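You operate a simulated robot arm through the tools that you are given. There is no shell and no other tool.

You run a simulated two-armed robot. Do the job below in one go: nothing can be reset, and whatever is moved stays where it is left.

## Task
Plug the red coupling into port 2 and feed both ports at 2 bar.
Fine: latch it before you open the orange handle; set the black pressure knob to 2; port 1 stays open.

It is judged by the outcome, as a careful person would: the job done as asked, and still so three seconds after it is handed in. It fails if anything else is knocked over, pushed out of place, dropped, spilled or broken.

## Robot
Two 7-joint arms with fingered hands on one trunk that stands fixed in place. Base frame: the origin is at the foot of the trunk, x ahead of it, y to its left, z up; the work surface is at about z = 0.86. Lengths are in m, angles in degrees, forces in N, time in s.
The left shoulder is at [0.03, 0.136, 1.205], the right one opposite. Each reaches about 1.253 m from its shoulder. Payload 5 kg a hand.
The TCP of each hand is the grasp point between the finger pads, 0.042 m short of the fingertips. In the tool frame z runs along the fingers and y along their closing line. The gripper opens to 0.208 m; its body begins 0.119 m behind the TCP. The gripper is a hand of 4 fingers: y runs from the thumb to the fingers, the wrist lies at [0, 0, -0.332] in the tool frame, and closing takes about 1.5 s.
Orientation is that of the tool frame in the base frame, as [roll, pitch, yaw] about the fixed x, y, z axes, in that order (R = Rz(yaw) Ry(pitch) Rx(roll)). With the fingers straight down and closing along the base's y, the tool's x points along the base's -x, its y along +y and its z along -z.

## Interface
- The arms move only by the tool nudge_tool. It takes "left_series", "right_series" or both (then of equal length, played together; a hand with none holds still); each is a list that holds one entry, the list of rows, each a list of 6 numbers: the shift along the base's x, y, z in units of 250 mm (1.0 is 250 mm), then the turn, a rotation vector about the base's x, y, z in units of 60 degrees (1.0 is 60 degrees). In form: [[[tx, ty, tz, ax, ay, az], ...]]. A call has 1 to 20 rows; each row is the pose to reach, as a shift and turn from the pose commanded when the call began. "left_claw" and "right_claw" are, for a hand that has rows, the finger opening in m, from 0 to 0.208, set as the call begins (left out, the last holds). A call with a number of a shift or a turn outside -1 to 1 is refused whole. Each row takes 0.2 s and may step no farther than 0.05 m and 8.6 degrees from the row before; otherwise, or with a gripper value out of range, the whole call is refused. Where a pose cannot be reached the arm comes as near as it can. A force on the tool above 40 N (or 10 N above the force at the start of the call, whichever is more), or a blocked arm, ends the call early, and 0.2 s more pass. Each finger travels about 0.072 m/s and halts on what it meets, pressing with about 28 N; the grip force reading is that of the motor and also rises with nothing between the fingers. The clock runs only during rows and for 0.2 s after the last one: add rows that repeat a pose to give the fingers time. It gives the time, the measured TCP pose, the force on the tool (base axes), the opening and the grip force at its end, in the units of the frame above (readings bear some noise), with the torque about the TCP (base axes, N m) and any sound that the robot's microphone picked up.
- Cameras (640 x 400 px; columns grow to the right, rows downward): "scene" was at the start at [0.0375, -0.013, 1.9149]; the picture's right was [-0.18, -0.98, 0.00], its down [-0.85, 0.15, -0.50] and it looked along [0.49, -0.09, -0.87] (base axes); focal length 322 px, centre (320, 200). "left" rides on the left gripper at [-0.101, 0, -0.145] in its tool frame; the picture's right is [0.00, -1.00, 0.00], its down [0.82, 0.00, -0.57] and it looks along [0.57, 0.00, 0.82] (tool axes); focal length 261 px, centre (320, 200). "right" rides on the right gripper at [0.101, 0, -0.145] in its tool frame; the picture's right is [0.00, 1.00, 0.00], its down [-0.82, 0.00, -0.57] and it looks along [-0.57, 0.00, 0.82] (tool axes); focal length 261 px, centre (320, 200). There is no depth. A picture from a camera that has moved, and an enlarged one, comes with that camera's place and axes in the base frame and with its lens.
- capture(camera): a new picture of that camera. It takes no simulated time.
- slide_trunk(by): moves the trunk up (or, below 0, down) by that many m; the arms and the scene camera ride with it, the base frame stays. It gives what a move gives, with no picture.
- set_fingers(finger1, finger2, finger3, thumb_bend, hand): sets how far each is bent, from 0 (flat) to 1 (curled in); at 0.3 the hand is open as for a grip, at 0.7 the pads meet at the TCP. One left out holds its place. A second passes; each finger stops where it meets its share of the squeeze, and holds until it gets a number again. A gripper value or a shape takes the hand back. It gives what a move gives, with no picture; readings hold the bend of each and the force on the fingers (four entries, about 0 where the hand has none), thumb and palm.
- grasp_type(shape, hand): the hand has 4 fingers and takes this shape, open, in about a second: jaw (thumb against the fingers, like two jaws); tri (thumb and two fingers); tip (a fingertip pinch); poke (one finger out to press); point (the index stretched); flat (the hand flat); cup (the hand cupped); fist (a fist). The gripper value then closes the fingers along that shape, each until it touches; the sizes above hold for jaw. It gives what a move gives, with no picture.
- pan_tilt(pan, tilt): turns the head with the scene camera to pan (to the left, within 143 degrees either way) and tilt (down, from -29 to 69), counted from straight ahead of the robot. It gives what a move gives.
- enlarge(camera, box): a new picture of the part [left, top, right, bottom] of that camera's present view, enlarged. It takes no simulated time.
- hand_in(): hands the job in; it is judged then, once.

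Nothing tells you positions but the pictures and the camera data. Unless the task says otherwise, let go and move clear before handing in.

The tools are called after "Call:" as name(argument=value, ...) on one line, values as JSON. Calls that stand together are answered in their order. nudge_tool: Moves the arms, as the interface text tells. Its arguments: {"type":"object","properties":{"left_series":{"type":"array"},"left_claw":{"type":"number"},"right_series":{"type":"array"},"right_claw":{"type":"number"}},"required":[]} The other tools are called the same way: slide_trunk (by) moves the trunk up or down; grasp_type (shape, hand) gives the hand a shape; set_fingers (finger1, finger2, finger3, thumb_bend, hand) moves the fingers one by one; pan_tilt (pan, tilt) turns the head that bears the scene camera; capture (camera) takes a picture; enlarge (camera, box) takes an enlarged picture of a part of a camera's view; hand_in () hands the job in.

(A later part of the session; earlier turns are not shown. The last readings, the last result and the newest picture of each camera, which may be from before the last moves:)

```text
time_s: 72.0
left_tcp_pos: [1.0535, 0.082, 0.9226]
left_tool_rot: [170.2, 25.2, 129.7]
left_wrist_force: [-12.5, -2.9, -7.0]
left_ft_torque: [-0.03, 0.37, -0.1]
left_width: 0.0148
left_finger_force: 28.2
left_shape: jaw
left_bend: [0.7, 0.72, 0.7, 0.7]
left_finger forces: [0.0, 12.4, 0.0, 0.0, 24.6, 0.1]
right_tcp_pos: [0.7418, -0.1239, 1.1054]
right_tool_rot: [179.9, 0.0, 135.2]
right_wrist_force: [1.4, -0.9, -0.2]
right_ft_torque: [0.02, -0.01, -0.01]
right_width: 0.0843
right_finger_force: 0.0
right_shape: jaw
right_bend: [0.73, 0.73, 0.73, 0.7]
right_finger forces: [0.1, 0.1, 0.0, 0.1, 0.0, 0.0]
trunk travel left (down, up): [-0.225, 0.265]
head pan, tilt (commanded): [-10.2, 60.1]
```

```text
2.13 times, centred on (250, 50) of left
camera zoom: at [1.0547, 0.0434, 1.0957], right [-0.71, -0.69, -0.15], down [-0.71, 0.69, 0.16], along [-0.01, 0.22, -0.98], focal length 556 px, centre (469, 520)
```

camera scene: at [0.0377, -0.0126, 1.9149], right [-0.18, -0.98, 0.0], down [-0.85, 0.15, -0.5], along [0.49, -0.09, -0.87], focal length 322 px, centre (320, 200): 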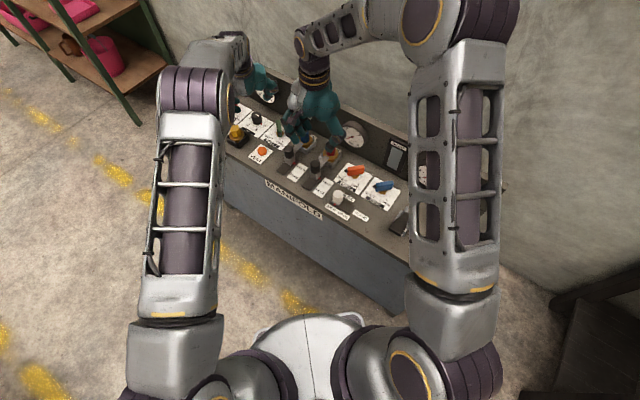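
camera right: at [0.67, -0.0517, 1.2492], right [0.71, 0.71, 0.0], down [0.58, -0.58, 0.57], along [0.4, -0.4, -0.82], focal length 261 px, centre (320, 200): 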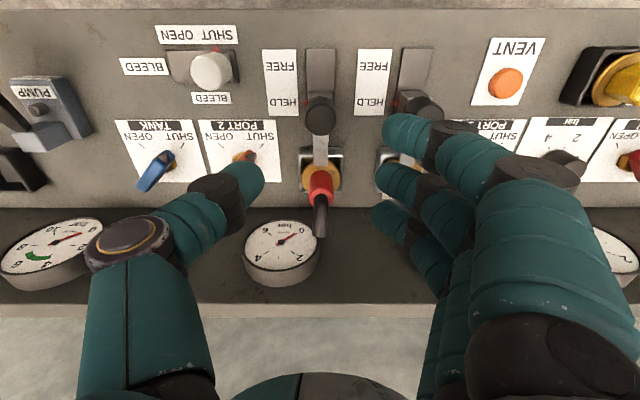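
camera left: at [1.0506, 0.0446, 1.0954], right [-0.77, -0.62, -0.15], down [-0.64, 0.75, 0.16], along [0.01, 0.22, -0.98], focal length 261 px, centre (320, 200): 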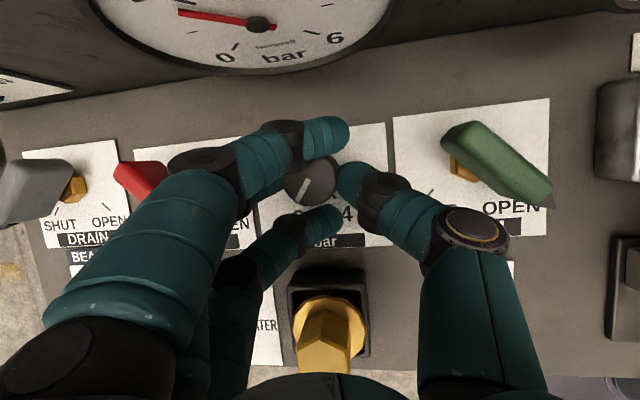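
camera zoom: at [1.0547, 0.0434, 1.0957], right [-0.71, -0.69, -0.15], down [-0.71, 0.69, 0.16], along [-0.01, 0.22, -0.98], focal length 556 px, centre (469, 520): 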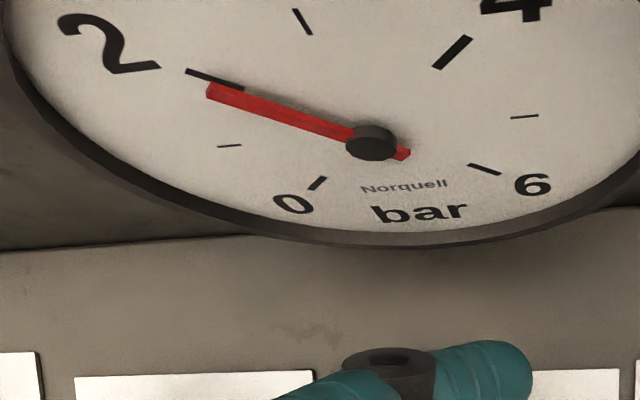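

The needle is now right on 2. I'll release carefully and rise straight up.

Call:
nudge_tool(left_series=[[[0, 0, 0, 0, 0, 0], [0, 0, 0, 0, 0, 0], [0, 0, 0, 0, 0, 0], [0.01, 0.01, 0, 0, 0, 0], [0.01, 0.01, 0.05, 0, 0, 0], [0.01, 0.01, 0.13, 0, 0, 0], [0.01, 0.01, 0.22, 0, 0, 0], [0.01, 0.01, 0.32, 0, 0, 0], [0.01, 0.01, 0.42, 0, 0, 0]]], left_claw=0.065)

Call:
capture(camera="left")

Call:
enlarge(camera="left", box=[220, 100, 380, 200])

Call:
enlarge(camera="scene", box=[252, 76, 276, 98])

```text
time_s: 74.0
left_tcp_pos: [1.0548, 0.0849, 1.0306]
left_tool_rot: [170.2, 25.2, 129.8]
left_wrist_force: [-1.2, 0.9, -1.0]
left_ft_torque: [-0.03, -0.16, 0.04]
left_width: 0.0642
left_finger_force: 0.0
left_shape: jaw
left_bend: [0.73, 0.74, 0.73, 0.7]
left_finger forces: [0.1, 0.0, 0.0, 0.0, 0.0, 0.0]
right_tcp_pos: [0.7408, -0.1242, 1.1065]
right_tool_rot: [179.9, 0.0, 135.3]
right_wrist_force: [-0.6, -0.5, -0.4]
right_ft_torque: [-0.04, -0.04, -0.01]
right_width: 0.0846
right_finger_force: 0.0
right_shape: jaw
right_bend: [0.73, 0.73, 0.73, 0.7]
right_finger forces: [0.0, 0.1, 0.0, 0.1, 0.1, 0.0]
trunk travel left (down, up): [-0.225, 0.265]
head pan, tilt (commanded): [-10.2, 60.1]
```

```text
taken
camera left: at [1.0552, 0.0473, 1.2034], right [-0.71, -0.69, -0.15], down [-0.71, 0.69, 0.16], along [0.0, 0.22, -0.98], focal length 261 px, centre (320, 200)
```

left: 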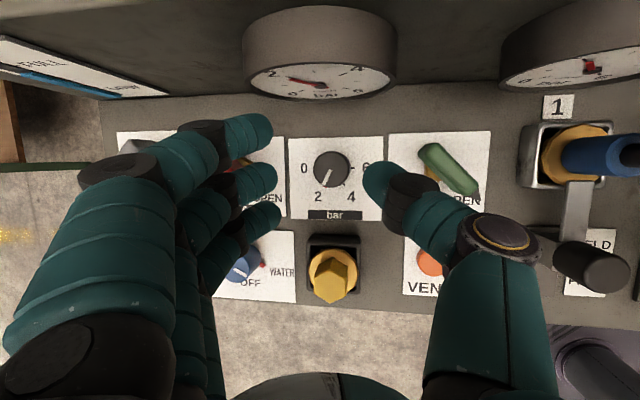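

```text
4.00 times, centred on (300, 150) of left
camera zoom: at [1.0552, 0.0473, 1.2034], right [-0.71, -0.69, -0.15], down [-0.71, 0.69, 0.16], along [0.0, 0.22, -0.98], focal length 1043 px, centre (400, 400)
```

zoom: 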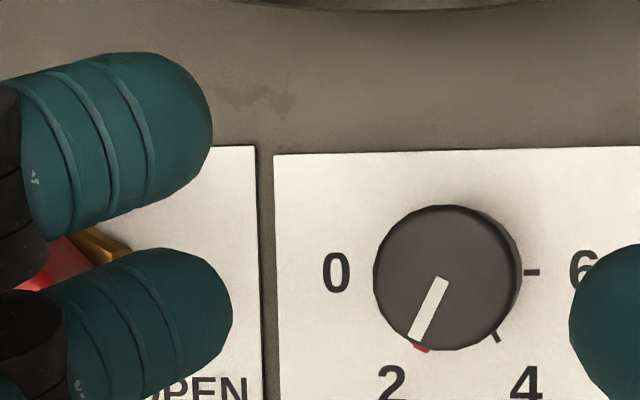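

```text
16.00 times, centred on (264, 87) of scene
camera zoom: at [0.0365, -0.0125, 1.915], right [-0.18, -0.98, 0.0], down [-0.85, 0.15, -0.5], along [0.49, -0.09, -0.87], focal length 5149 px, centre (1216, 2008)
```

zoom: 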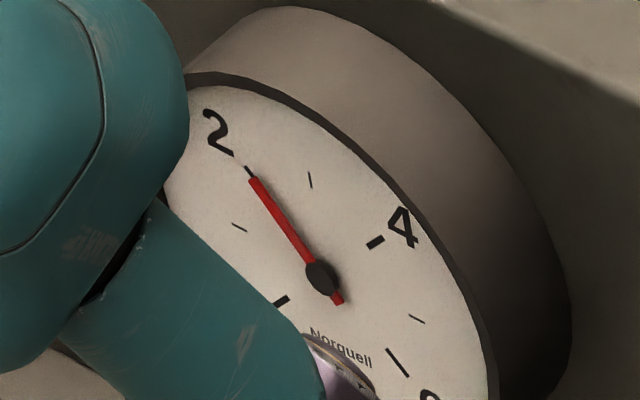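

The knob reads 2 and nothing was disturbed. I'll withdraw the left hand from the console, and raise the right hand toward the orange handle and try a single-finger push shape there.

Call:
nudge_tool(left_series=[[[0, 0, 0.15, 0, 0, 0], [0, 0, 0.3, 0, 0, 0], [0, 0, 0.45, 0, 0, 0], [-0.1, 0.04, 0.55, 0, 0, 0], [-0.25, 0.12, 0.58, 0, 0, 0], [-0.4, 0.22, 0.58, 0, 0, 0], [-0.56, 0.32, 0.58, 0, 0, 0], [-0.72, 0.42, 0.58, 0, 0, 0], [-0.88, 0.5, 0.58, 0, 0, 0]]], right_series=[[[0, 0, 0.08, 0, 0, 0], [0, 0, 0.18, 0, 0, 0], [0, 0, 0.28, 0, 0, 0], [0, -0.06, 0.36, 0, 0, 0], [-0.04, -0.14, 0.4, 0, 0, 0], [-0.08, -0.22, 0.4, 0, 0, 0], [-0.12, -0.3, 0.4, 0, 0, 0], [-0.16, -0.38, 0.4, 0, 0, 0], [-0.16, -0.4, 0.4, 0, 0, 0]]])

Call:
grasp_type(shape="poke", hand="right")

Call:
capture(camera="right")

Call:
capture(camera="scene")

Call:
capture(camera="left")

```text
time_s: 76.0
left_tcp_pos: [0.8368, 0.2095, 1.1728]
left_tool_rot: [170.2, 25.4, 129.7]
left_wrist_force: [-0.4, -0.4, 0.8]
left_ft_torque: [0.04, -0.09, 0.06]
left_width: 0.0644
left_finger_force: 0.1
left_shape: jaw
left_bend: [0.73, 0.74, 0.73, 0.7]
left_finger forces: [0.0, 0.0, 0.1, 0.0, 0.0, 0.0]
right_tcp_pos: [0.6978, -0.223, 1.2075]
right_tool_rot: [179.9, 0.1, 135.1]
right_wrist_force: [-0.9, 1.4, 0.3]
right_ft_torque: [-0.14, -0.1, 0.02]
right_width: 0.0844
right_finger_force: 0.1
right_shape: jaw
right_bend: [0.73, 0.73, 0.73, 0.7]
right_finger forces: [0.0, 0.0, 0.1, 0.0, 0.1, 0.1]
trunk travel left (down, up): [-0.225, 0.265]
head pan, tilt (commanded): [-10.2, 60.1]
```

```text
time_s: 76.9
left_tcp_pos: [0.8373, 0.2093, 1.173]
left_tool_rot: [170.2, 25.2, 129.8]
left_wrist_force: [-0.8, -0.5, 0.2]
left_ft_torque: [0.01, 0.0, 0.01]
left_width: 0.0648
left_finger_force: 0.1
left_shape: jaw
left_bend: [0.73, 0.74, 0.73, 0.7]
left_finger forces: [0.1, 0.1, 0.0, 0.0, 0.0, 0.1]
right_tcp_pos: [0.6991, -0.2255, 1.2057]
right_tool_rot: [-180.0, 0.0, 135.1]
right_wrist_force: [-0.5, -0.3, -0.2]
right_ft_torque: [-0.02, -0.08, -0.02]
right_width: 0.0
right_finger_force: 0.0
right_shape: poke
right_bend: [1.0, 1.0, 1.0, 0.45]
right_finger forces: [0.1, 0.0, 0.0, 0.0, 0.0, 0.0]
trunk travel left (down, up): [-0.225, 0.265]
head pan, tilt (commanded): [-10.2, 60.1]
```

```text
taken
camera right: at [0.628, -0.1522, 1.3501], right [0.71, 0.71, 0.0], down [0.58, -0.58, 0.57], along [0.4, -0.4, -0.82], focal length 261 px, centre (320, 200)
```

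right: 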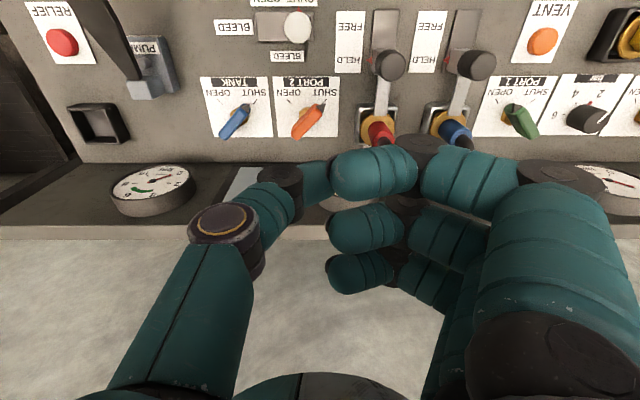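

```text
taken
camera scene: at [0.0371, -0.0126, 1.9149], right [-0.18, -0.98, 0.0], down [-0.85, 0.15, -0.5], along [0.49, -0.09, -0.87], focal length 322 px, centre (320, 200)
```

scene: 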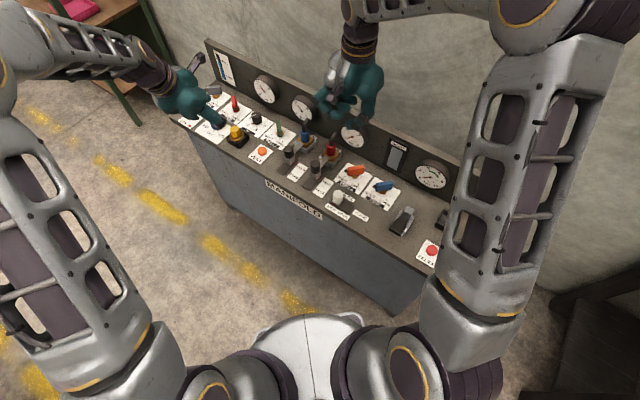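

```text
taken
camera left: at [0.8387, 0.1712, 1.3451], right [-0.71, -0.69, -0.15], down [-0.71, 0.69, 0.16], along [0.0, 0.22, -0.98], focal length 261 px, centre (320, 200)
```

left: 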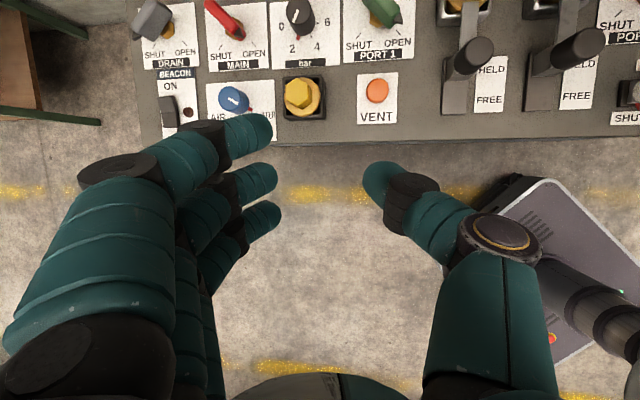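

The poke shape curls all the fingers in, which isn't what I need. I'll try the point shape.

Call:
grasp_type(shape="point", hand="right")

Call:
capture(camera="right")

Call:
enlarge(camera="scene", box=[290, 40, 418, 160])

Call:
enlarge(camera="scene", box=[240, 65, 336, 125])

```text
time_s: 77.8
left_tcp_pos: [0.8388, 0.2094, 1.1721]
left_tool_rot: [170.1, 25.2, 129.8]
left_wrist_force: [-0.6, -0.4, 0.1]
left_ft_torque: [0.02, 0.01, -0.01]
left_width: 0.0644
left_finger_force: 0.1
left_shape: jaw
left_bend: [0.73, 0.74, 0.73, 0.7]
left_finger forces: [0.1, 0.0, 0.0, 0.0, 0.0, 0.0]
right_tcp_pos: [0.6994, -0.2233, 1.2051]
right_tool_rot: [180.0, 0.0, 135.3]
right_wrist_force: [0.6, 0.6, -0.7]
right_ft_torque: [-0.02, -0.03, 0.04]
right_width: 0.2017
right_finger_force: 0.2
right_shape: point
right_bend: [0.7, 1.0, 1.0, 0.93]
right_finger forces: [0.1, 0.0, 0.1, 0.1, 0.0, 0.0]
trunk travel left (down, up): [-0.225, 0.265]
head pan, tilt (commanded): [-10.2, 60.1]
```

```text
taken
camera right: at [0.6283, -0.1524, 1.35], right [0.71, 0.71, 0.0], down [0.58, -0.58, 0.57], along [0.4, -0.4, -0.82], focal length 261 px, centre (320, 200)
```

right: 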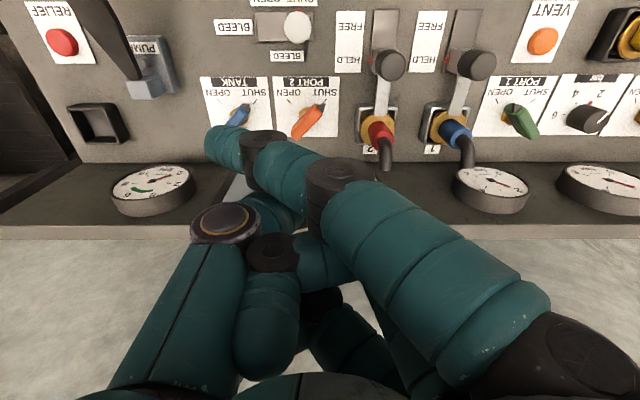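

```text
3.33 times, centred on (354, 100) of scene
camera zoom: at [0.0374, -0.0129, 1.9149], right [-0.18, -0.98, 0.0], down [-0.85, 0.15, -0.5], along [0.49, -0.09, -0.87], focal length 1073 px, centre (207, 533)
```

zoom: 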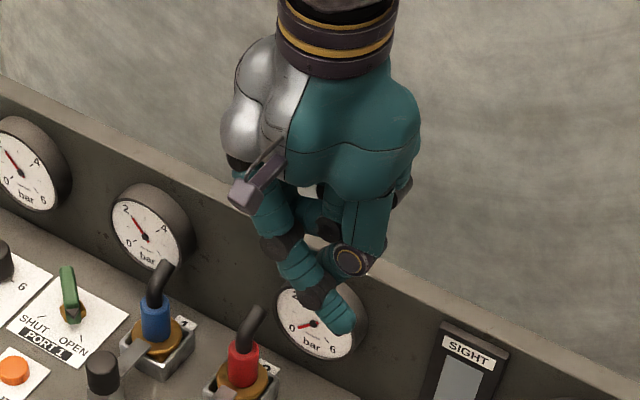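

```text
6.67 times, centred on (288, 95) of scene
camera zoom: at [0.0374, -0.0129, 1.9149], right [-0.18, -0.98, 0.0], down [-0.85, 0.15, -0.5], along [0.49, -0.09, -0.87], focal length 2145 px, centre (533, 900)
```

zoom: 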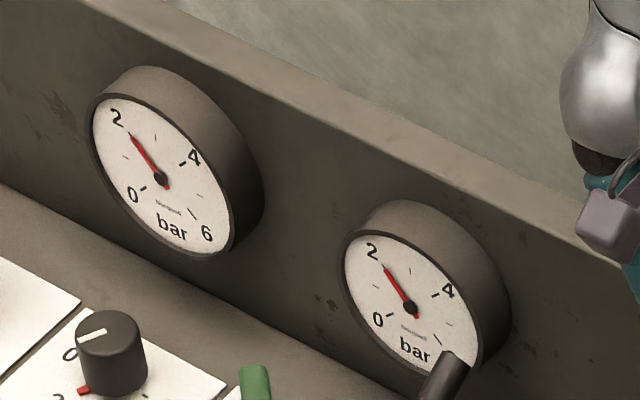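

Gauges 1 and 2 now both read 2 bar. For the orange handle there isn't room to grasp beside gauge 3 and the coupling, so I'll hook the handle's nose with one extended finger and curl the others away.

Call:
set_fingers(hand="right", finger1=1.0, finger2=1.0, finger3=0.4, thumb_bend=0.9)

Call:
capture(camera="right")

Call:
enlarge(camera="scene", box=[300, 60, 396, 140])

```text
time_s: 78.8
left_tcp_pos: [0.8381, 0.2088, 1.1718]
left_tool_rot: [170.2, 25.2, 129.8]
left_wrist_force: [0.5, 0.0, 0.8]
left_ft_torque: [0.01, -0.03, -0.01]
left_width: 0.0645
left_finger_force: 0.0
left_shape: jaw
left_bend: [0.73, 0.74, 0.73, 0.7]
left_finger forces: [0.0, 0.1, 0.0, 0.1, 0.0, 0.0]
right_tcp_pos: [0.698, -0.225, 1.2055]
right_tool_rot: [180.0, 0.0, 135.1]
right_wrist_force: [0.4, 0.5, -0.2]
right_ft_torque: [0.03, 0.01, 0.0]
right_width: 0.0688
right_finger_force: 0.0
right_shape: fingers
right_bend: [1.0, 1.0, 0.4, 0.89]
right_finger forces: [0.1, 0.0, 0.0, 0.0, 0.0, 0.1]
trunk travel left (down, up): [-0.225, 0.265]
head pan, tilt (commanded): [-10.2, 60.1]
```

```text
taken
camera right: at [0.6283, -0.1525, 1.35], right [0.71, 0.71, 0.0], down [0.58, -0.58, 0.57], along [0.4, -0.4, -0.82], focal length 261 px, centre (320, 200)
```

right: 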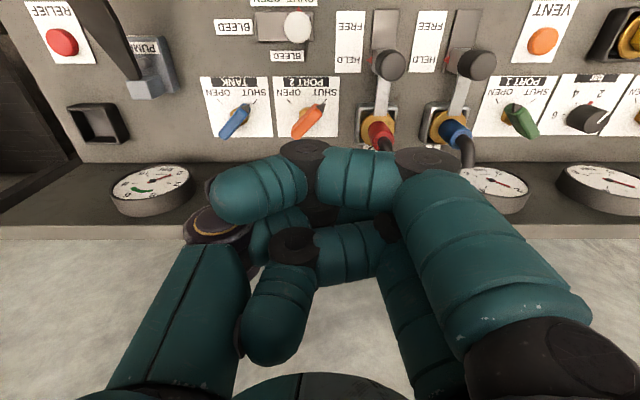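

```text
5.00 times, centred on (348, 100) of scene
camera zoom: at [0.0375, -0.0129, 1.9149], right [-0.18, -0.98, 0.0], down [-0.85, 0.15, -0.5], along [0.49, -0.09, -0.87], focal length 1609 px, centre (180, 700)
```

zoom: 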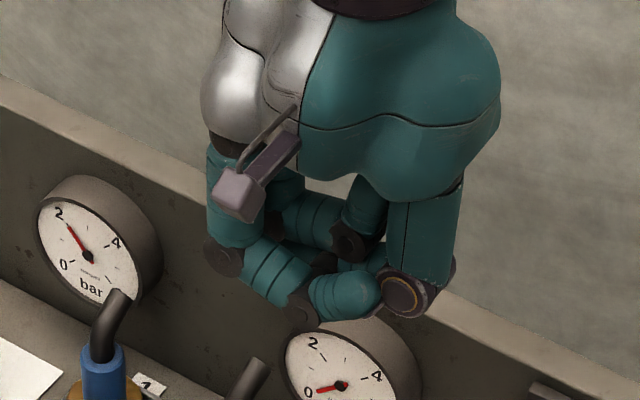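

The extended finger is hidden behind the curled ones, so I can't see it. I'll measure the orange handle precisely first, then pick a better finger and heading.

Call:
enlarge(camera="right", box=[190, 60, 350, 160])

Call:
enlarge(camera="scene", box=[336, 160, 376, 190])

```text
4.00 times, centred on (270, 110) of right
camera zoom: at [0.6283, -0.1525, 1.35], right [0.71, 0.71, 0.0], down [0.58, -0.58, 0.57], along [0.4, -0.4, -0.82], focal length 1043 px, centre (520, 560)
```

zoom: 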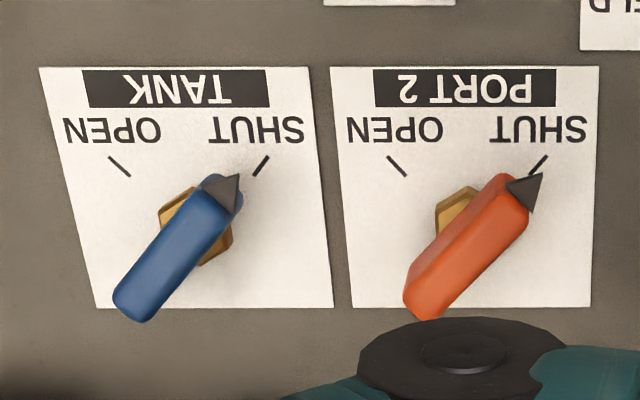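

```text
13.33 times, centred on (356, 175) of scene
camera zoom: at [0.0375, -0.0129, 1.9149], right [-0.18, -0.98, 0.0], down [-0.85, 0.15, -0.5], along [0.49, -0.09, -0.87], focal length 4290 px, centre (-160, 533)
```

zoom: 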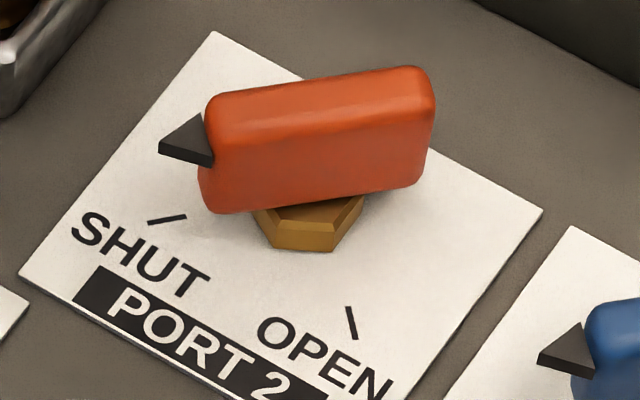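

The handle's pivot is near (0.716, -0.272), its nose tip near (0.718, -0.229), and its top near z = 0.925. I'll use the front finger instead, which the camera can see, with the rest curled.

Call:
set_fingers(hand="right", finger1=0.45, finger2=1.0, finger3=1.0, thumb_bend=0.9)

Call:
capture(camera="right")

Call:
enlarge(camera="scene", box=[300, 60, 396, 140])

```text
time_s: 79.8
left_tcp_pos: [0.8376, 0.2085, 1.1737]
left_tool_rot: [170.1, 25.3, 129.8]
left_wrist_force: [-0.7, -0.2, -0.2]
left_ft_torque: [0.01, 0.01, 0.0]
left_width: 0.0643
left_finger_force: 0.0
left_shape: jaw
left_bend: [0.73, 0.74, 0.73, 0.7]
left_finger forces: [0.1, 0.0, 0.0, 0.0, 0.1, 0.0]
right_tcp_pos: [0.6987, -0.2241, 1.2067]
right_tool_rot: [-180.0, 0.1, 135.2]
right_wrist_force: [0.1, 0.7, -0.7]
right_ft_torque: [-0.03, 0.01, -0.02]
right_width: 0.0616
right_finger_force: 0.0
right_shape: fingers
right_bend: [0.45, 1.0, 1.0, 0.89]
right_finger forces: [0.0, 0.1, 0.1, 0.0, 0.0, 0.0]
trunk travel left (down, up): [-0.225, 0.265]
head pan, tilt (commanded): [-10.2, 60.1]
```

```text
taken
camera right: at [0.6283, -0.1525, 1.35], right [0.71, 0.71, 0.0], down [0.58, -0.58, 0.57], along [0.4, -0.4, -0.82], focal length 261 px, centre (320, 200)
```

right: 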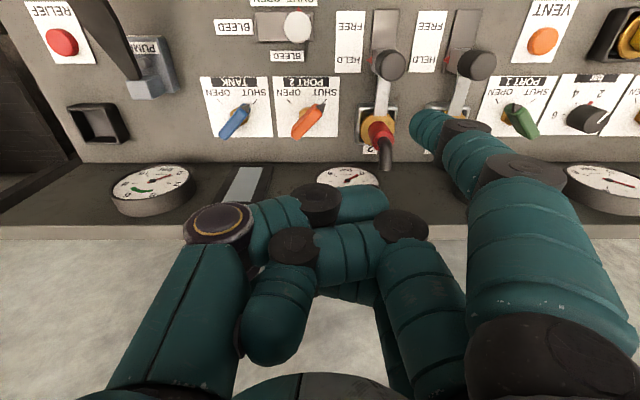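

```text
5.00 times, centred on (348, 100) of scene
camera zoom: at [0.0375, -0.0128, 1.9149], right [-0.18, -0.98, 0.0], down [-0.85, 0.15, -0.5], along [0.49, -0.09, -0.87], focal length 1609 px, centre (180, 700)
```

zoom: 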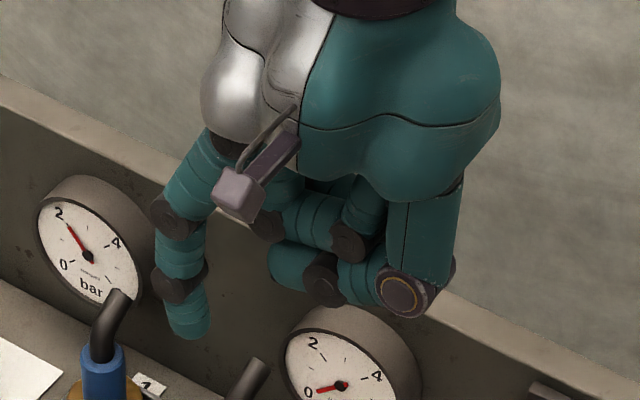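

The front finger now hangs down clear of the others. I'll rotate the right hand so this finger can come down on the inner side of the handle's nose, leaning the hand to keep the curled fingers high.

Call:
nudge_tool(right_series=[[[-0.008, -0.02, -0.05, -0.0564, -0.0234, -0.1054], [-0.016, -0.045, -0.12, -0.1128, -0.0467, -0.2108], [-0.024, -0.07, -0.19, -0.1692, -0.0701, -0.3162], [-0.032, -0.095, -0.26, -0.2256, -0.0934, -0.4216], [-0.04, -0.12, -0.33, -0.282, -0.1168, -0.527], [-0.048, -0.14, -0.39, -0.3384, -0.1401, -0.6324], [-0.055, -0.158, -0.427, -0.3948, -0.1635, -0.7378], [-0.055, -0.158, -0.427, -0.3948, -0.1635, -0.7378]]])

Call:
capture(camera="right")

Call:
capture(camera="scene")

Call:
enlarge(camera="scene", box=[310, 110, 406, 190])

```text
time_s: 81.6
left_tcp_pos: [0.8375, 0.2084, 1.1732]
left_tool_rot: [170.1, 25.2, 129.7]
left_wrist_force: [0.5, 0.3, 0.0]
left_ft_torque: [0.04, -0.02, 0.01]
left_width: 0.0645
left_finger_force: 0.1
left_shape: jaw
left_bend: [0.73, 0.74, 0.73, 0.7]
left_finger forces: [0.0, 0.1, 0.0, 0.0, 0.0, 0.0]
right_tcp_pos: [0.684, -0.2657, 1.1004]
right_tool_rot: [-180.0, 25.0, 90.1]
right_wrist_force: [0.1, -0.1, 1.0]
right_ft_torque: [0.01, -0.01, 0.02]
right_width: 0.0619
right_finger_force: 0.1
right_shape: fingers
right_bend: [0.45, 1.0, 1.0, 0.89]
right_finger forces: [0.0, 0.0, 0.1, 0.0, 0.1, 0.0]
trunk travel left (down, up): [-0.225, 0.265]
head pan, tilt (commanded): [-10.2, 60.1]
```

```text
taken
camera right: at [0.6848, -0.1122, 1.188], right [1.0, 0.0, 0.0], down [0.0, -0.5, 0.87], along [0.0, -0.87, -0.5], focal length 261 px, centre (320, 200)
```

right: 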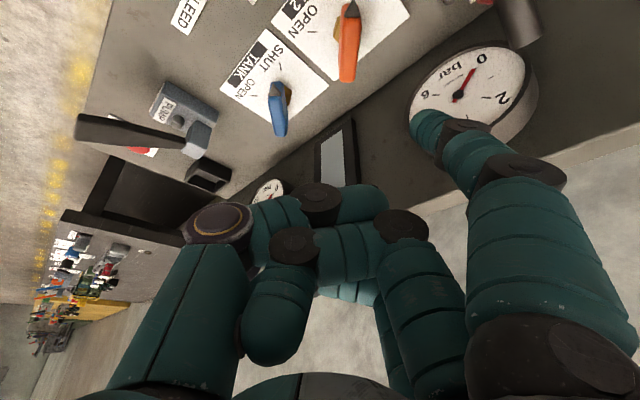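

```text
taken
camera scene: at [0.0368, -0.0136, 1.9149], right [-0.18, -0.98, 0.0], down [-0.85, 0.15, -0.5], along [0.49, -0.09, -0.87], focal length 322 px, centre (320, 200)
```

scene: 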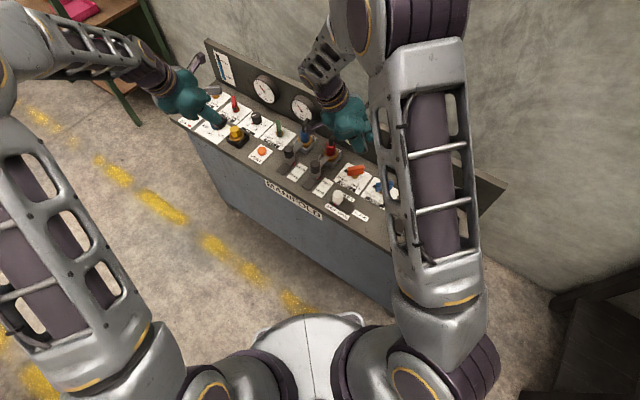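

```text
5.00 times, centred on (358, 150) of scene
camera zoom: at [0.0368, -0.0136, 1.9149], right [-0.18, -0.98, 0.0], down [-0.85, 0.15, -0.5], along [0.49, -0.09, -0.87], focal length 1609 px, centre (130, 450)
```

zoom: 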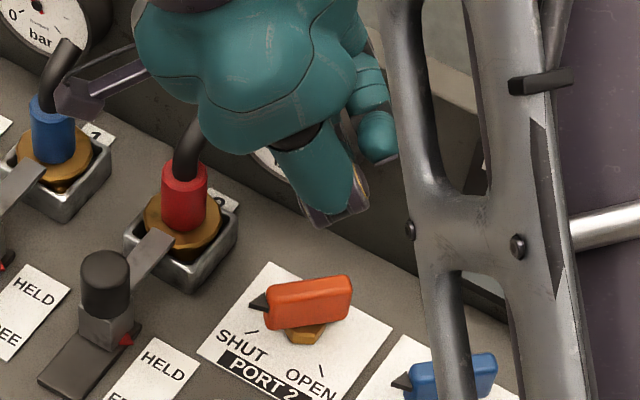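

Call:
enlarge(camera="right", box=[280, 0, 440, 100])

Call:
enlarge(camera="left", box=[380, 0, 640, 160])

```text
4.00 times, centred on (360, 50) of right
camera zoom: at [0.6848, -0.1122, 1.188], right [1.0, 0.0, 0.0], down [0.0, -0.5, 0.87], along [0.0, -0.87, -0.5], focal length 1043 px, centre (160, 800)
```

zoom: 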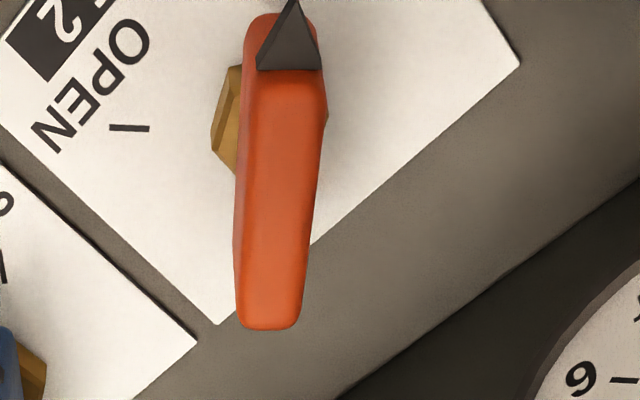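

```text
2.46 times, centred on (510, 80) of left
camera zoom: at [0.8383, 0.1704, 1.3454], right [-0.71, -0.69, -0.15], down [-0.71, 0.69, 0.16], along [0.0, 0.22, -0.98], focal length 642 px, centre (-148, 495)
```

zoom: 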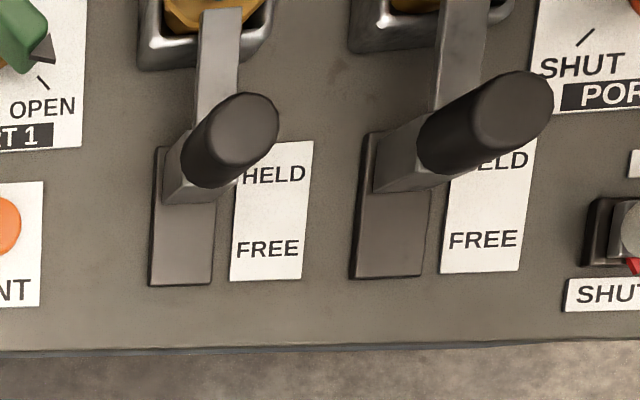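

The handle measures 18 mm thick and about 65 mm long, with its pivot at (0.714, -0.268). A straighter finger will keep its knuckle farther from the red coupling, so I'll straighten it a bit and re-measure the tip.

Call:
set_fingers(hand="right", finger1=0.3)

Call:
capture(camera="right")

Call:
enlarge(camera="right", box=[400, 60, 600, 220])

```text
time_s: 82.6
left_tcp_pos: [0.8383, 0.2081, 1.1722]
left_tool_rot: [170.1, 25.2, 129.7]
left_wrist_force: [-0.2, 0.6, -0.4]
left_ft_torque: [-0.02, 0.03, -0.01]
left_width: 0.0647
left_finger_force: 0.1
left_shape: jaw
left_bend: [0.73, 0.74, 0.73, 0.7]
left_finger forces: [0.0, 0.0, 0.0, 0.0, 0.0, 0.0]
right_tcp_pos: [0.6847, -0.2641, 1.1011]
right_tool_rot: [180.0, 24.9, 90.2]
right_wrist_force: [0.1, 0.4, 0.7]
right_ft_torque: [-0.05, -0.01, 0.01]
right_width: 0.0873
right_finger_force: 0.1
right_shape: fingers
right_bend: [0.3, 1.0, 1.0, 0.89]
right_finger forces: [0.0, 0.0, 0.0, 0.0, 0.1, 0.1]
trunk travel left (down, up): [-0.225, 0.265]
head pan, tilt (commanded): [-10.2, 60.1]
```

```text
taken
camera right: at [0.685, -0.1115, 1.1879], right [1.0, 0.0, 0.0], down [0.0, -0.5, 0.86], along [0.0, -0.86, -0.5], focal length 261 px, centre (320, 200)
```

right: 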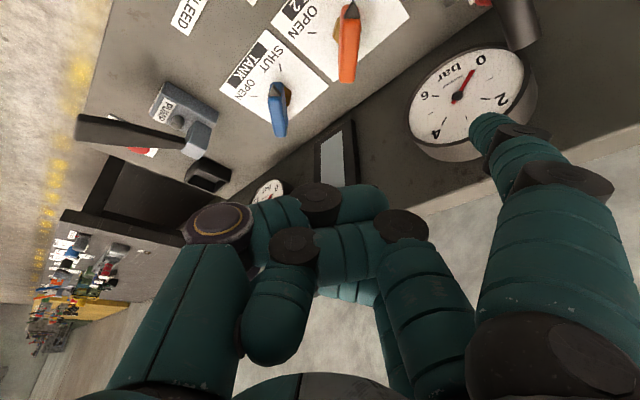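

```text
2.50 times, centred on (500, 140) of right
camera zoom: at [0.685, -0.1115, 1.1879], right [1.0, 0.0, 0.0], down [0.0, -0.5, 0.86], along [0.0, -0.86, -0.5], focal length 652 px, centre (-130, 350)
```

zoom: 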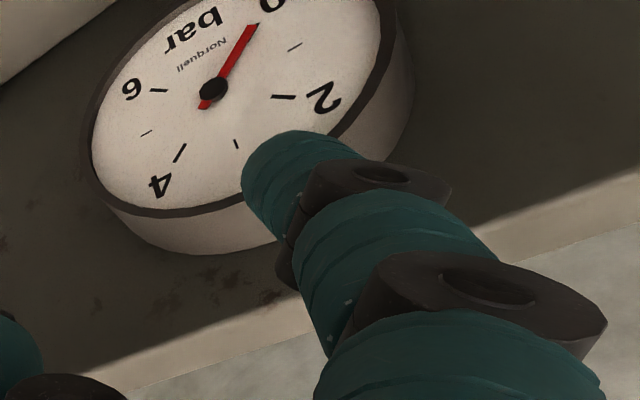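

The finger is now nearly straight, with its tip 0.118 m out from the hand's axis. I'll position it over the gap beside the nose and descend to just above the handle's top for a check.

Call:
nudge_tool(right_series=[[[-0.07, 0.004, 0, 0, 0, 0], [-0.14, 0.008, -0.04, 0, 0, 0], [-0.2, 0.012, -0.12, 0, 0, 0], [-0.2, 0.012, -0.24, 0, 0, 0], [-0.2, 0.012, -0.36, 0, 0, 0], [-0.2, 0.012, -0.42, 0, 0, 0], [-0.2, 0.012, -0.42, 0, 0, 0]]])

Call:
capture(camera="right")

Call:
enlarge(camera="right", box=[360, 0, 520, 160])

Call:
enlarge(camera="scene", box=[310, 120, 406, 200])

```text
time_s: 84.2
left_tcp_pos: [0.8386, 0.2086, 1.1718]
left_tool_rot: [170.1, 25.1, 129.6]
left_wrist_force: [0.1, -0.2, 0.4]
left_ft_torque: [-0.02, 0.02, 0.01]
left_width: 0.0646
left_finger_force: 0.1
left_shape: jaw
left_bend: [0.73, 0.74, 0.73, 0.7]
left_finger forces: [0.0, 0.1, 0.1, 0.0, 0.0, 0.0]
right_tcp_pos: [0.6358, -0.2604, 0.9954]
right_tool_rot: [180.0, 24.9, 90.2]
right_wrist_force: [0.4, 0.5, 0.2]
right_ft_torque: [-0.01, 0.02, 0.02]
right_width: 0.0873
right_finger_force: 0.1
right_shape: fingers
right_bend: [0.3, 1.0, 1.0, 0.89]
right_finger forces: [0.0, 0.0, 0.0, 0.0, 0.0, 0.0]
trunk travel left (down, up): [-0.225, 0.265]
head pan, tilt (commanded): [-10.2, 60.1]
```

```text
taken
camera right: at [0.6368, -0.1072, 1.083], right [1.0, 0.0, 0.0], down [0.0, -0.5, 0.86], along [0.0, -0.86, -0.5], focal length 261 px, centre (320, 200)
```

right: 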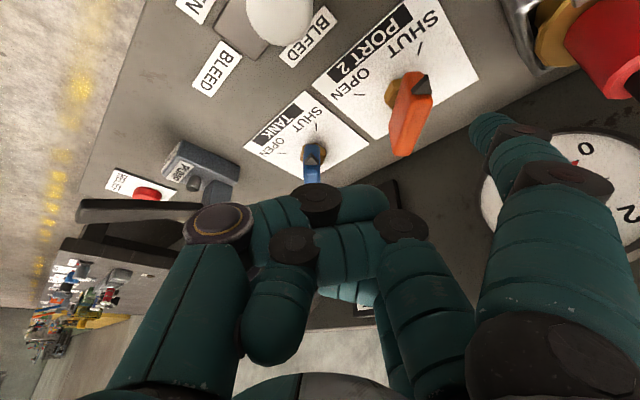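

```text
2.50 times, centred on (440, 80) of right
camera zoom: at [0.6368, -0.1072, 1.083], right [1.0, 0.0, 0.0], down [0.0, -0.5, 0.86], along [0.0, -0.86, -0.5], focal length 652 px, centre (20, 500)
```

zoom: 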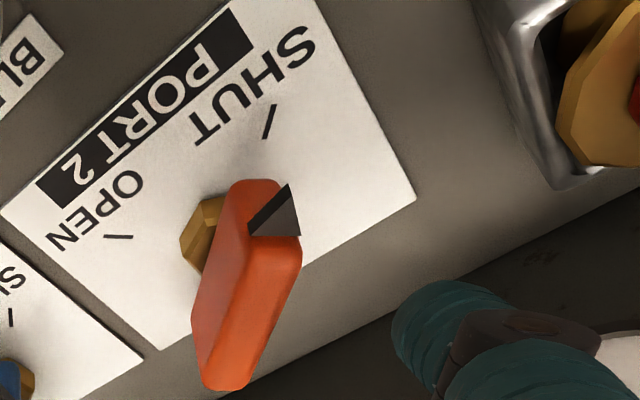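

```text
5.00 times, centred on (358, 160) of scene
camera zoom: at [0.0374, -0.0128, 1.9149], right [-0.18, -0.98, 0.0], down [-0.85, 0.15, -0.5], along [0.49, -0.09, -0.87], focal length 1609 px, centre (130, 400)
```

zoom: 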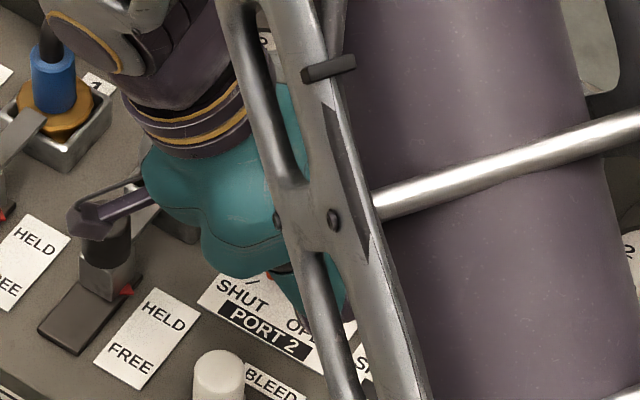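

The finger is 2 cm outside the handle's inner face and lined up near the nose. Lowering it beside the handle.

Call:
nudge_tool(right_series=[[[0, 0, -0.05, 0, 0, 0], [0, 0, -0.1, 0, 0, 0], [0, 0, -0.15, 0, 0, 0], [0, 0, -0.18, 0, 0, 0], [0, 0, -0.18, 0, 0, 0]]])

Call:
capture(camera="right")

Call:
enlarge(camera="right", box=[380, 20, 540, 180])

```text
time_s: 85.4
left_tcp_pos: [0.8378, 0.2086, 1.1726]
left_tool_rot: [170.1, 25.1, 129.8]
left_wrist_force: [-0.1, -0.5, 0.4]
left_ft_torque: [0.0, 0.0, 0.01]
left_width: 0.0647
left_finger_force: 0.0
left_shape: jaw
left_bend: [0.73, 0.74, 0.73, 0.7]
left_finger forces: [0.0, 0.1, 0.0, 0.0, 0.1, 0.0]
right_tcp_pos: [0.6346, -0.2614, 0.951]
right_tool_rot: [-179.9, 25.1, 90.2]
right_wrist_force: [-0.1, -0.4, 0.2]
right_ft_torque: [-0.05, 0.02, -0.02]
right_width: 0.0875
right_finger_force: 0.1
right_shape: fingers
right_bend: [0.3, 1.0, 1.0, 0.89]
right_finger forces: [0.1, 0.1, 0.0, 0.0, 0.1, 0.0]
trunk travel left (down, up): [-0.225, 0.265]
head pan, tilt (commanded): [-10.2, 60.1]
```

```text
taken
camera right: at [0.6352, -0.1074, 1.0385], right [1.0, 0.0, 0.0], down [0.0, -0.5, 0.86], along [0.0, -0.86, -0.5], focal length 261 px, centre (320, 200)
```

right: 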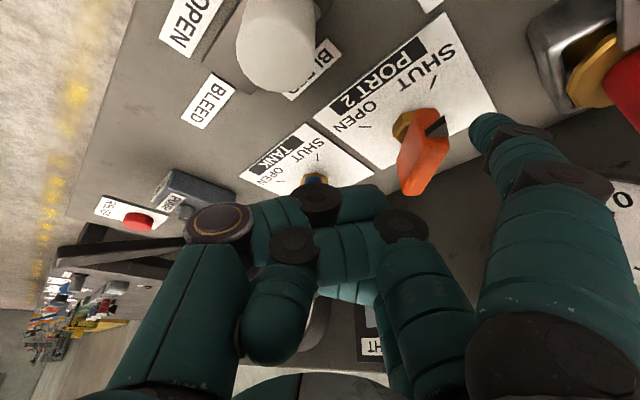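

```text
2.50 times, centred on (460, 100) of right
camera zoom: at [0.6352, -0.1074, 1.0385], right [1.0, 0.0, 0.0], down [0.0, -0.5, 0.86], along [0.0, -0.86, -0.5], focal length 652 px, centre (-30, 450)
```

zoom: 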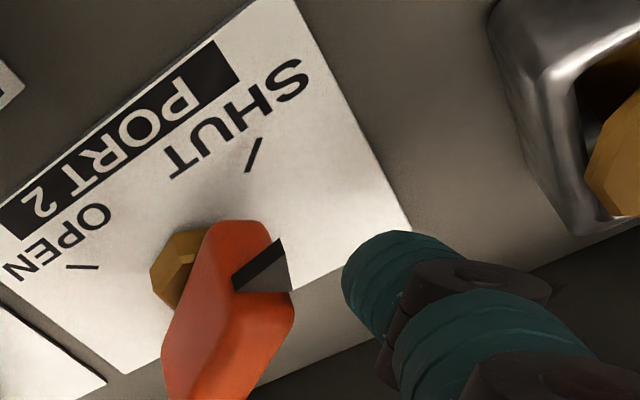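

The fingertip is at mid-height beside the nose and touches nothing. I'll now push the nose along its arc in small steps toward OPEN, with the latch already held.

Call:
nudge_tool(right_series=[[[-0.04, 0.006, 0, 0, 0, 0], [-0.065, 0.01, 0, 0, 0, 0], [-0.078, 0.011, 0, 0, 0, 0], [-0.092, 0.02, 0, 0, 0, 0], [-0.105, 0.028, 0, 0, 0, 0], [-0.12, 0.034, 0, 0, 0, 0]]])

Call:
enlarge(camera="right", box=[380, 20, 540, 180])

Call:
capture(camera="right")

```text
time_s: 86.8
left_tcp_pos: [0.8399, 0.2084, 1.1725]
left_tool_rot: [170.2, 25.2, 129.8]
left_wrist_force: [0.4, -0.2, -0.1]
left_ft_torque: [0.02, 0.0, -0.02]
left_width: 0.0644
left_finger_force: 0.0
left_shape: jaw
left_bend: [0.73, 0.74, 0.73, 0.7]
left_finger forces: [0.0, 0.0, 0.1, 0.0, 0.1, 0.1]
right_tcp_pos: [0.6067, -0.2522, 0.9519]
right_tool_rot: [-179.9, 25.0, 90.2]
right_wrist_force: [-0.6, -0.1, 0.6]
right_ft_torque: [0.01, 0.01, 0.01]
right_width: 0.0888
right_finger_force: 0.6
right_shape: fingers
right_bend: [0.29, 1.0, 1.0, 0.89]
right_finger forces: [0.9, 0.1, 0.0, 0.0, 0.0, 0.0]
trunk travel left (down, up): [-0.225, 0.265]
head pan, tilt (commanded): [-10.2, 60.1]
```

```text
2.50 times, centred on (460, 100) of right
camera zoom: at [0.6064, -0.099, 1.039], right [1.0, 0.0, 0.0], down [0.0, -0.5, 0.87], along [0.0, -0.87, -0.5], focal length 652 px, centre (-30, 450)
```

zoom: 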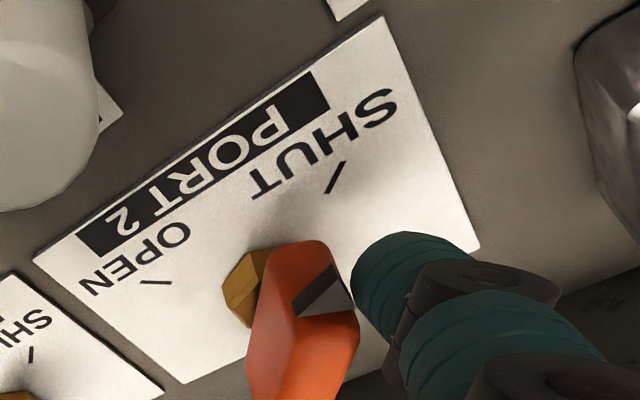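

```text
taken
camera right: at [0.6064, -0.099, 1.039], right [1.0, 0.0, 0.0], down [0.0, -0.5, 0.87], along [0.0, -0.87, -0.5], focal length 261 px, centre (320, 200)
```

right: 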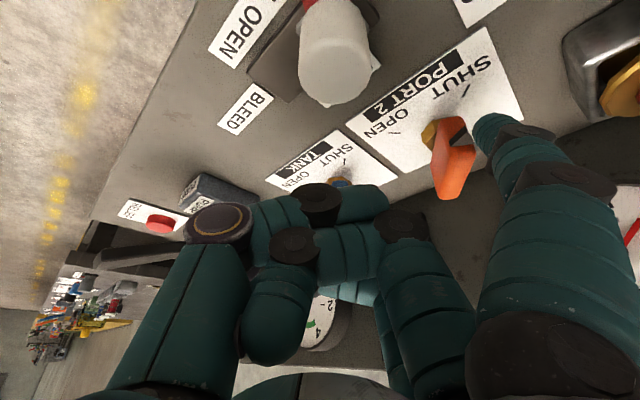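

The finger has just met the handle right at the nose. I'll shift it slightly inward onto the handle body and push on to about 30° of rotation.

Call:
nudge_tool(right_series=[[[0.012, -0.004, 0, 0, 0, 0], [0.01, -0.02, 0, 0, 0, 0], [0, -0.02, 0, 0, 0, 0], [-0.014, -0.012, 0, 0, 0, 0], [-0.027, -0.002, 0, 0, 0, 0], [-0.042, 0.003, 0, 0, 0, 0], [-0.058, 0.007, 0, 0, 0, 0]]])

Call:
enlarge(camera="right", box=[380, 20, 540, 180])

Call:
capture(camera="right")

```text
time_s: 88.4
left_tcp_pos: [0.8375, 0.2089, 1.1718]
left_tool_rot: [170.0, 25.2, 129.7]
left_wrist_force: [-0.8, -0.1, 0.2]
left_ft_torque: [-0.01, -0.03, -0.02]
left_width: 0.065
left_finger_force: 0.0
left_shape: jaw
left_bend: [0.73, 0.74, 0.73, 0.7]
left_finger forces: [0.1, 0.0, 0.0, 0.0, 0.0, 0.0]
right_tcp_pos: [0.5912, -0.2496, 0.9504]
right_tool_rot: [-179.8, 25.0, 90.2]
right_wrist_force: [0.4, 0.6, -0.1]
right_ft_torque: [0.01, -0.04, 0.06]
right_width: 0.0887
right_finger_force: 0.3
right_shape: fingers
right_bend: [0.29, 1.0, 1.0, 0.89]
right_finger forces: [0.6, 0.0, 0.0, 0.1, 0.0, 0.0]
trunk travel left (down, up): [-0.225, 0.265]
head pan, tilt (commanded): [-10.2, 60.1]
```

```text
2.50 times, centred on (460, 100) of right
camera zoom: at [0.5922, -0.0972, 1.0383], right [1.0, 0.0, 0.0], down [0.0, -0.5, 0.87], along [0.0, -0.87, -0.5], focal length 652 px, centre (-30, 450)
```

zoom: 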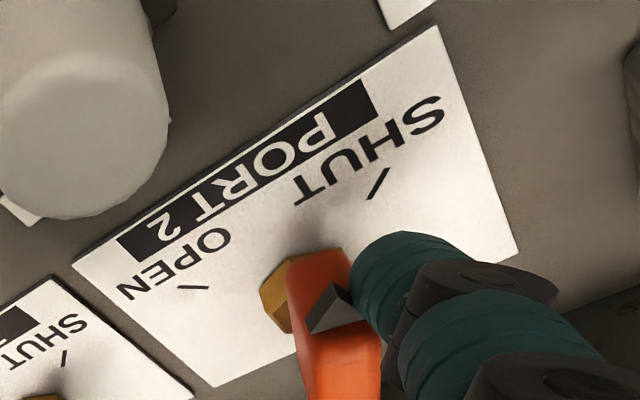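

```text
taken
camera right: at [0.5922, -0.0972, 1.0383], right [1.0, 0.0, 0.0], down [0.0, -0.5, 0.87], along [0.0, -0.87, -0.5], focal length 261 px, centre (320, 200)
```

right: 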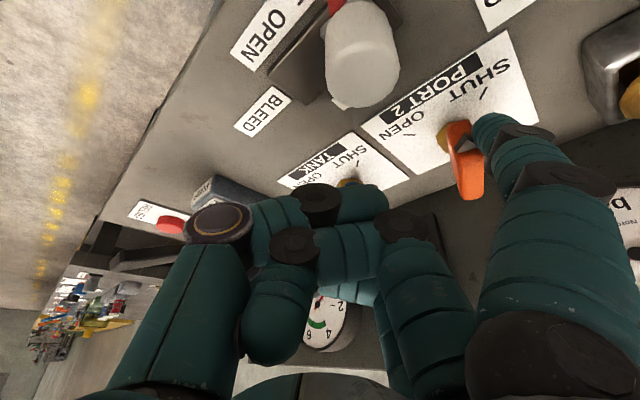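

The handle is turning with almost no resistance. Continuing along the arc.

Call:
nudge_tool(right_series=[[[-0.017, 0.001, 0, 0, 0, 0], [-0.034, 0.001, 0, 0, 0, 0], [-0.05, -0.002, 0, 0, 0, 0], [-0.066, -0.007, 0, 0, 0, 0], [-0.082, -0.015, 0, 0, 0, 0]]])

Call:
enlarge(camera="right", box=[380, 20, 540, 180])

Call:
enlarge(camera="scene", box=[330, 150, 410, 210])

```text
time_s: 89.6
left_tcp_pos: [0.8382, 0.2081, 1.1729]
left_tool_rot: [170.1, 25.2, 129.8]
left_wrist_force: [-1.6, -0.7, 0.1]
left_ft_torque: [-0.01, 0.0, 0.03]
left_width: 0.0645
left_finger_force: 0.0
left_shape: jaw
left_bend: [0.73, 0.74, 0.73, 0.7]
left_finger forces: [0.0, 0.0, 0.0, 0.0, 0.1, 0.0]
right_tcp_pos: [0.5712, -0.2545, 0.9496]
right_tool_rot: [-179.9, 25.0, 90.2]
right_wrist_force: [1.2, 1.5, -0.3]
right_ft_torque: [0.03, -0.09, 0.05]
right_width: 0.0888
right_finger_force: 0.7
right_shape: fingers
right_bend: [0.29, 1.0, 1.0, 0.89]
right_finger forces: [0.8, 0.0, 0.0, 0.1, 0.0, 0.0]
trunk travel left (down, up): [-0.225, 0.265]
head pan, tilt (commanded): [-10.2, 60.1]
```

```text
2.50 times, centred on (460, 100) of right
camera zoom: at [0.5718, -0.1012, 1.0385], right [1.0, 0.0, 0.0], down [0.0, -0.5, 0.86], along [0.0, -0.86, -0.5], focal length 652 px, centre (-30, 450)
```

zoom: 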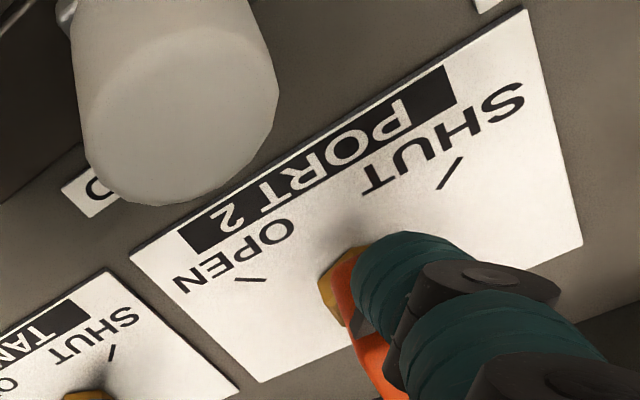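

```text
6.67 times, centred on (370, 180) of scene
camera zoom: at [0.0375, -0.0126, 1.9149], right [-0.18, -0.98, 0.0], down [-0.85, 0.15, -0.5], along [0.49, -0.09, -0.87], focal length 2145 px, centre (-13, 333)
```

zoom: 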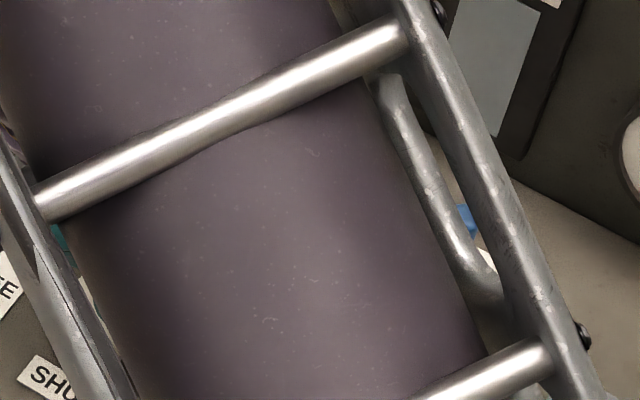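

Call:
capture(camera="right")

Call:
enlarge(camera="right", box=[440, 60, 560, 220])

Call:
capture(camera="scene")

```text
taken
camera right: at [0.5718, -0.1012, 1.0385], right [1.0, 0.0, 0.0], down [0.0, -0.5, 0.86], along [0.0, -0.86, -0.5], focal length 261 px, centre (320, 200)
```

right: 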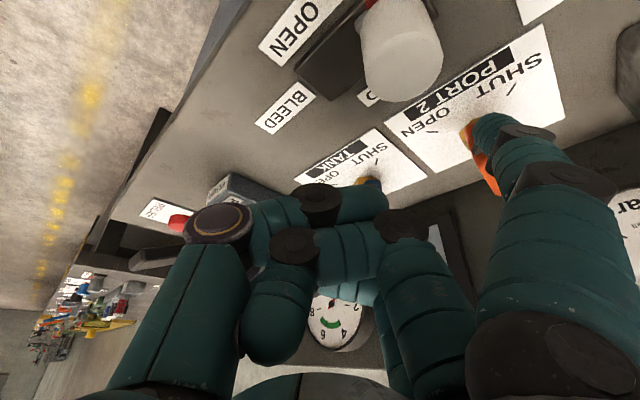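

```text
2.50 times, centred on (500, 140) of right
camera zoom: at [0.5718, -0.1012, 1.0385], right [1.0, 0.0, 0.0], down [0.0, -0.5, 0.86], along [0.0, -0.86, -0.5], focal length 652 px, centre (-130, 350)
```

zoom: 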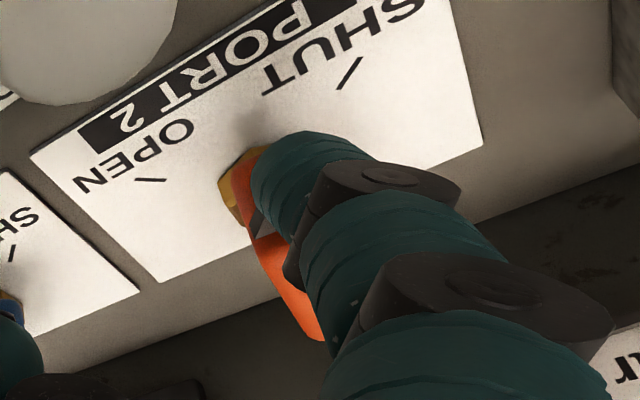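

```text
taken
camera scene: at [0.0375, -0.0126, 1.9149], right [-0.18, -0.98, 0.0], down [-0.85, 0.15, -0.5], along [0.49, -0.09, -0.87], focal length 322 px, centre (320, 200)
```

scene: 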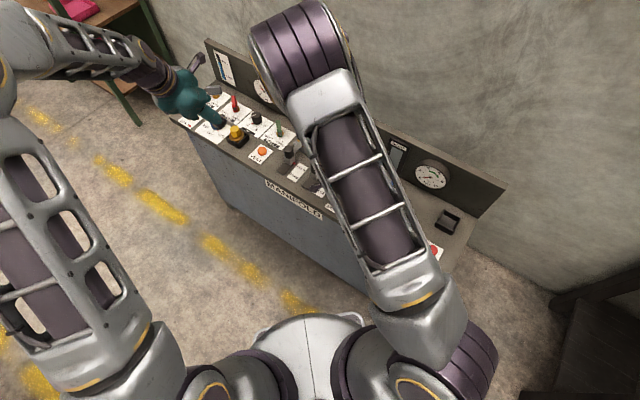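

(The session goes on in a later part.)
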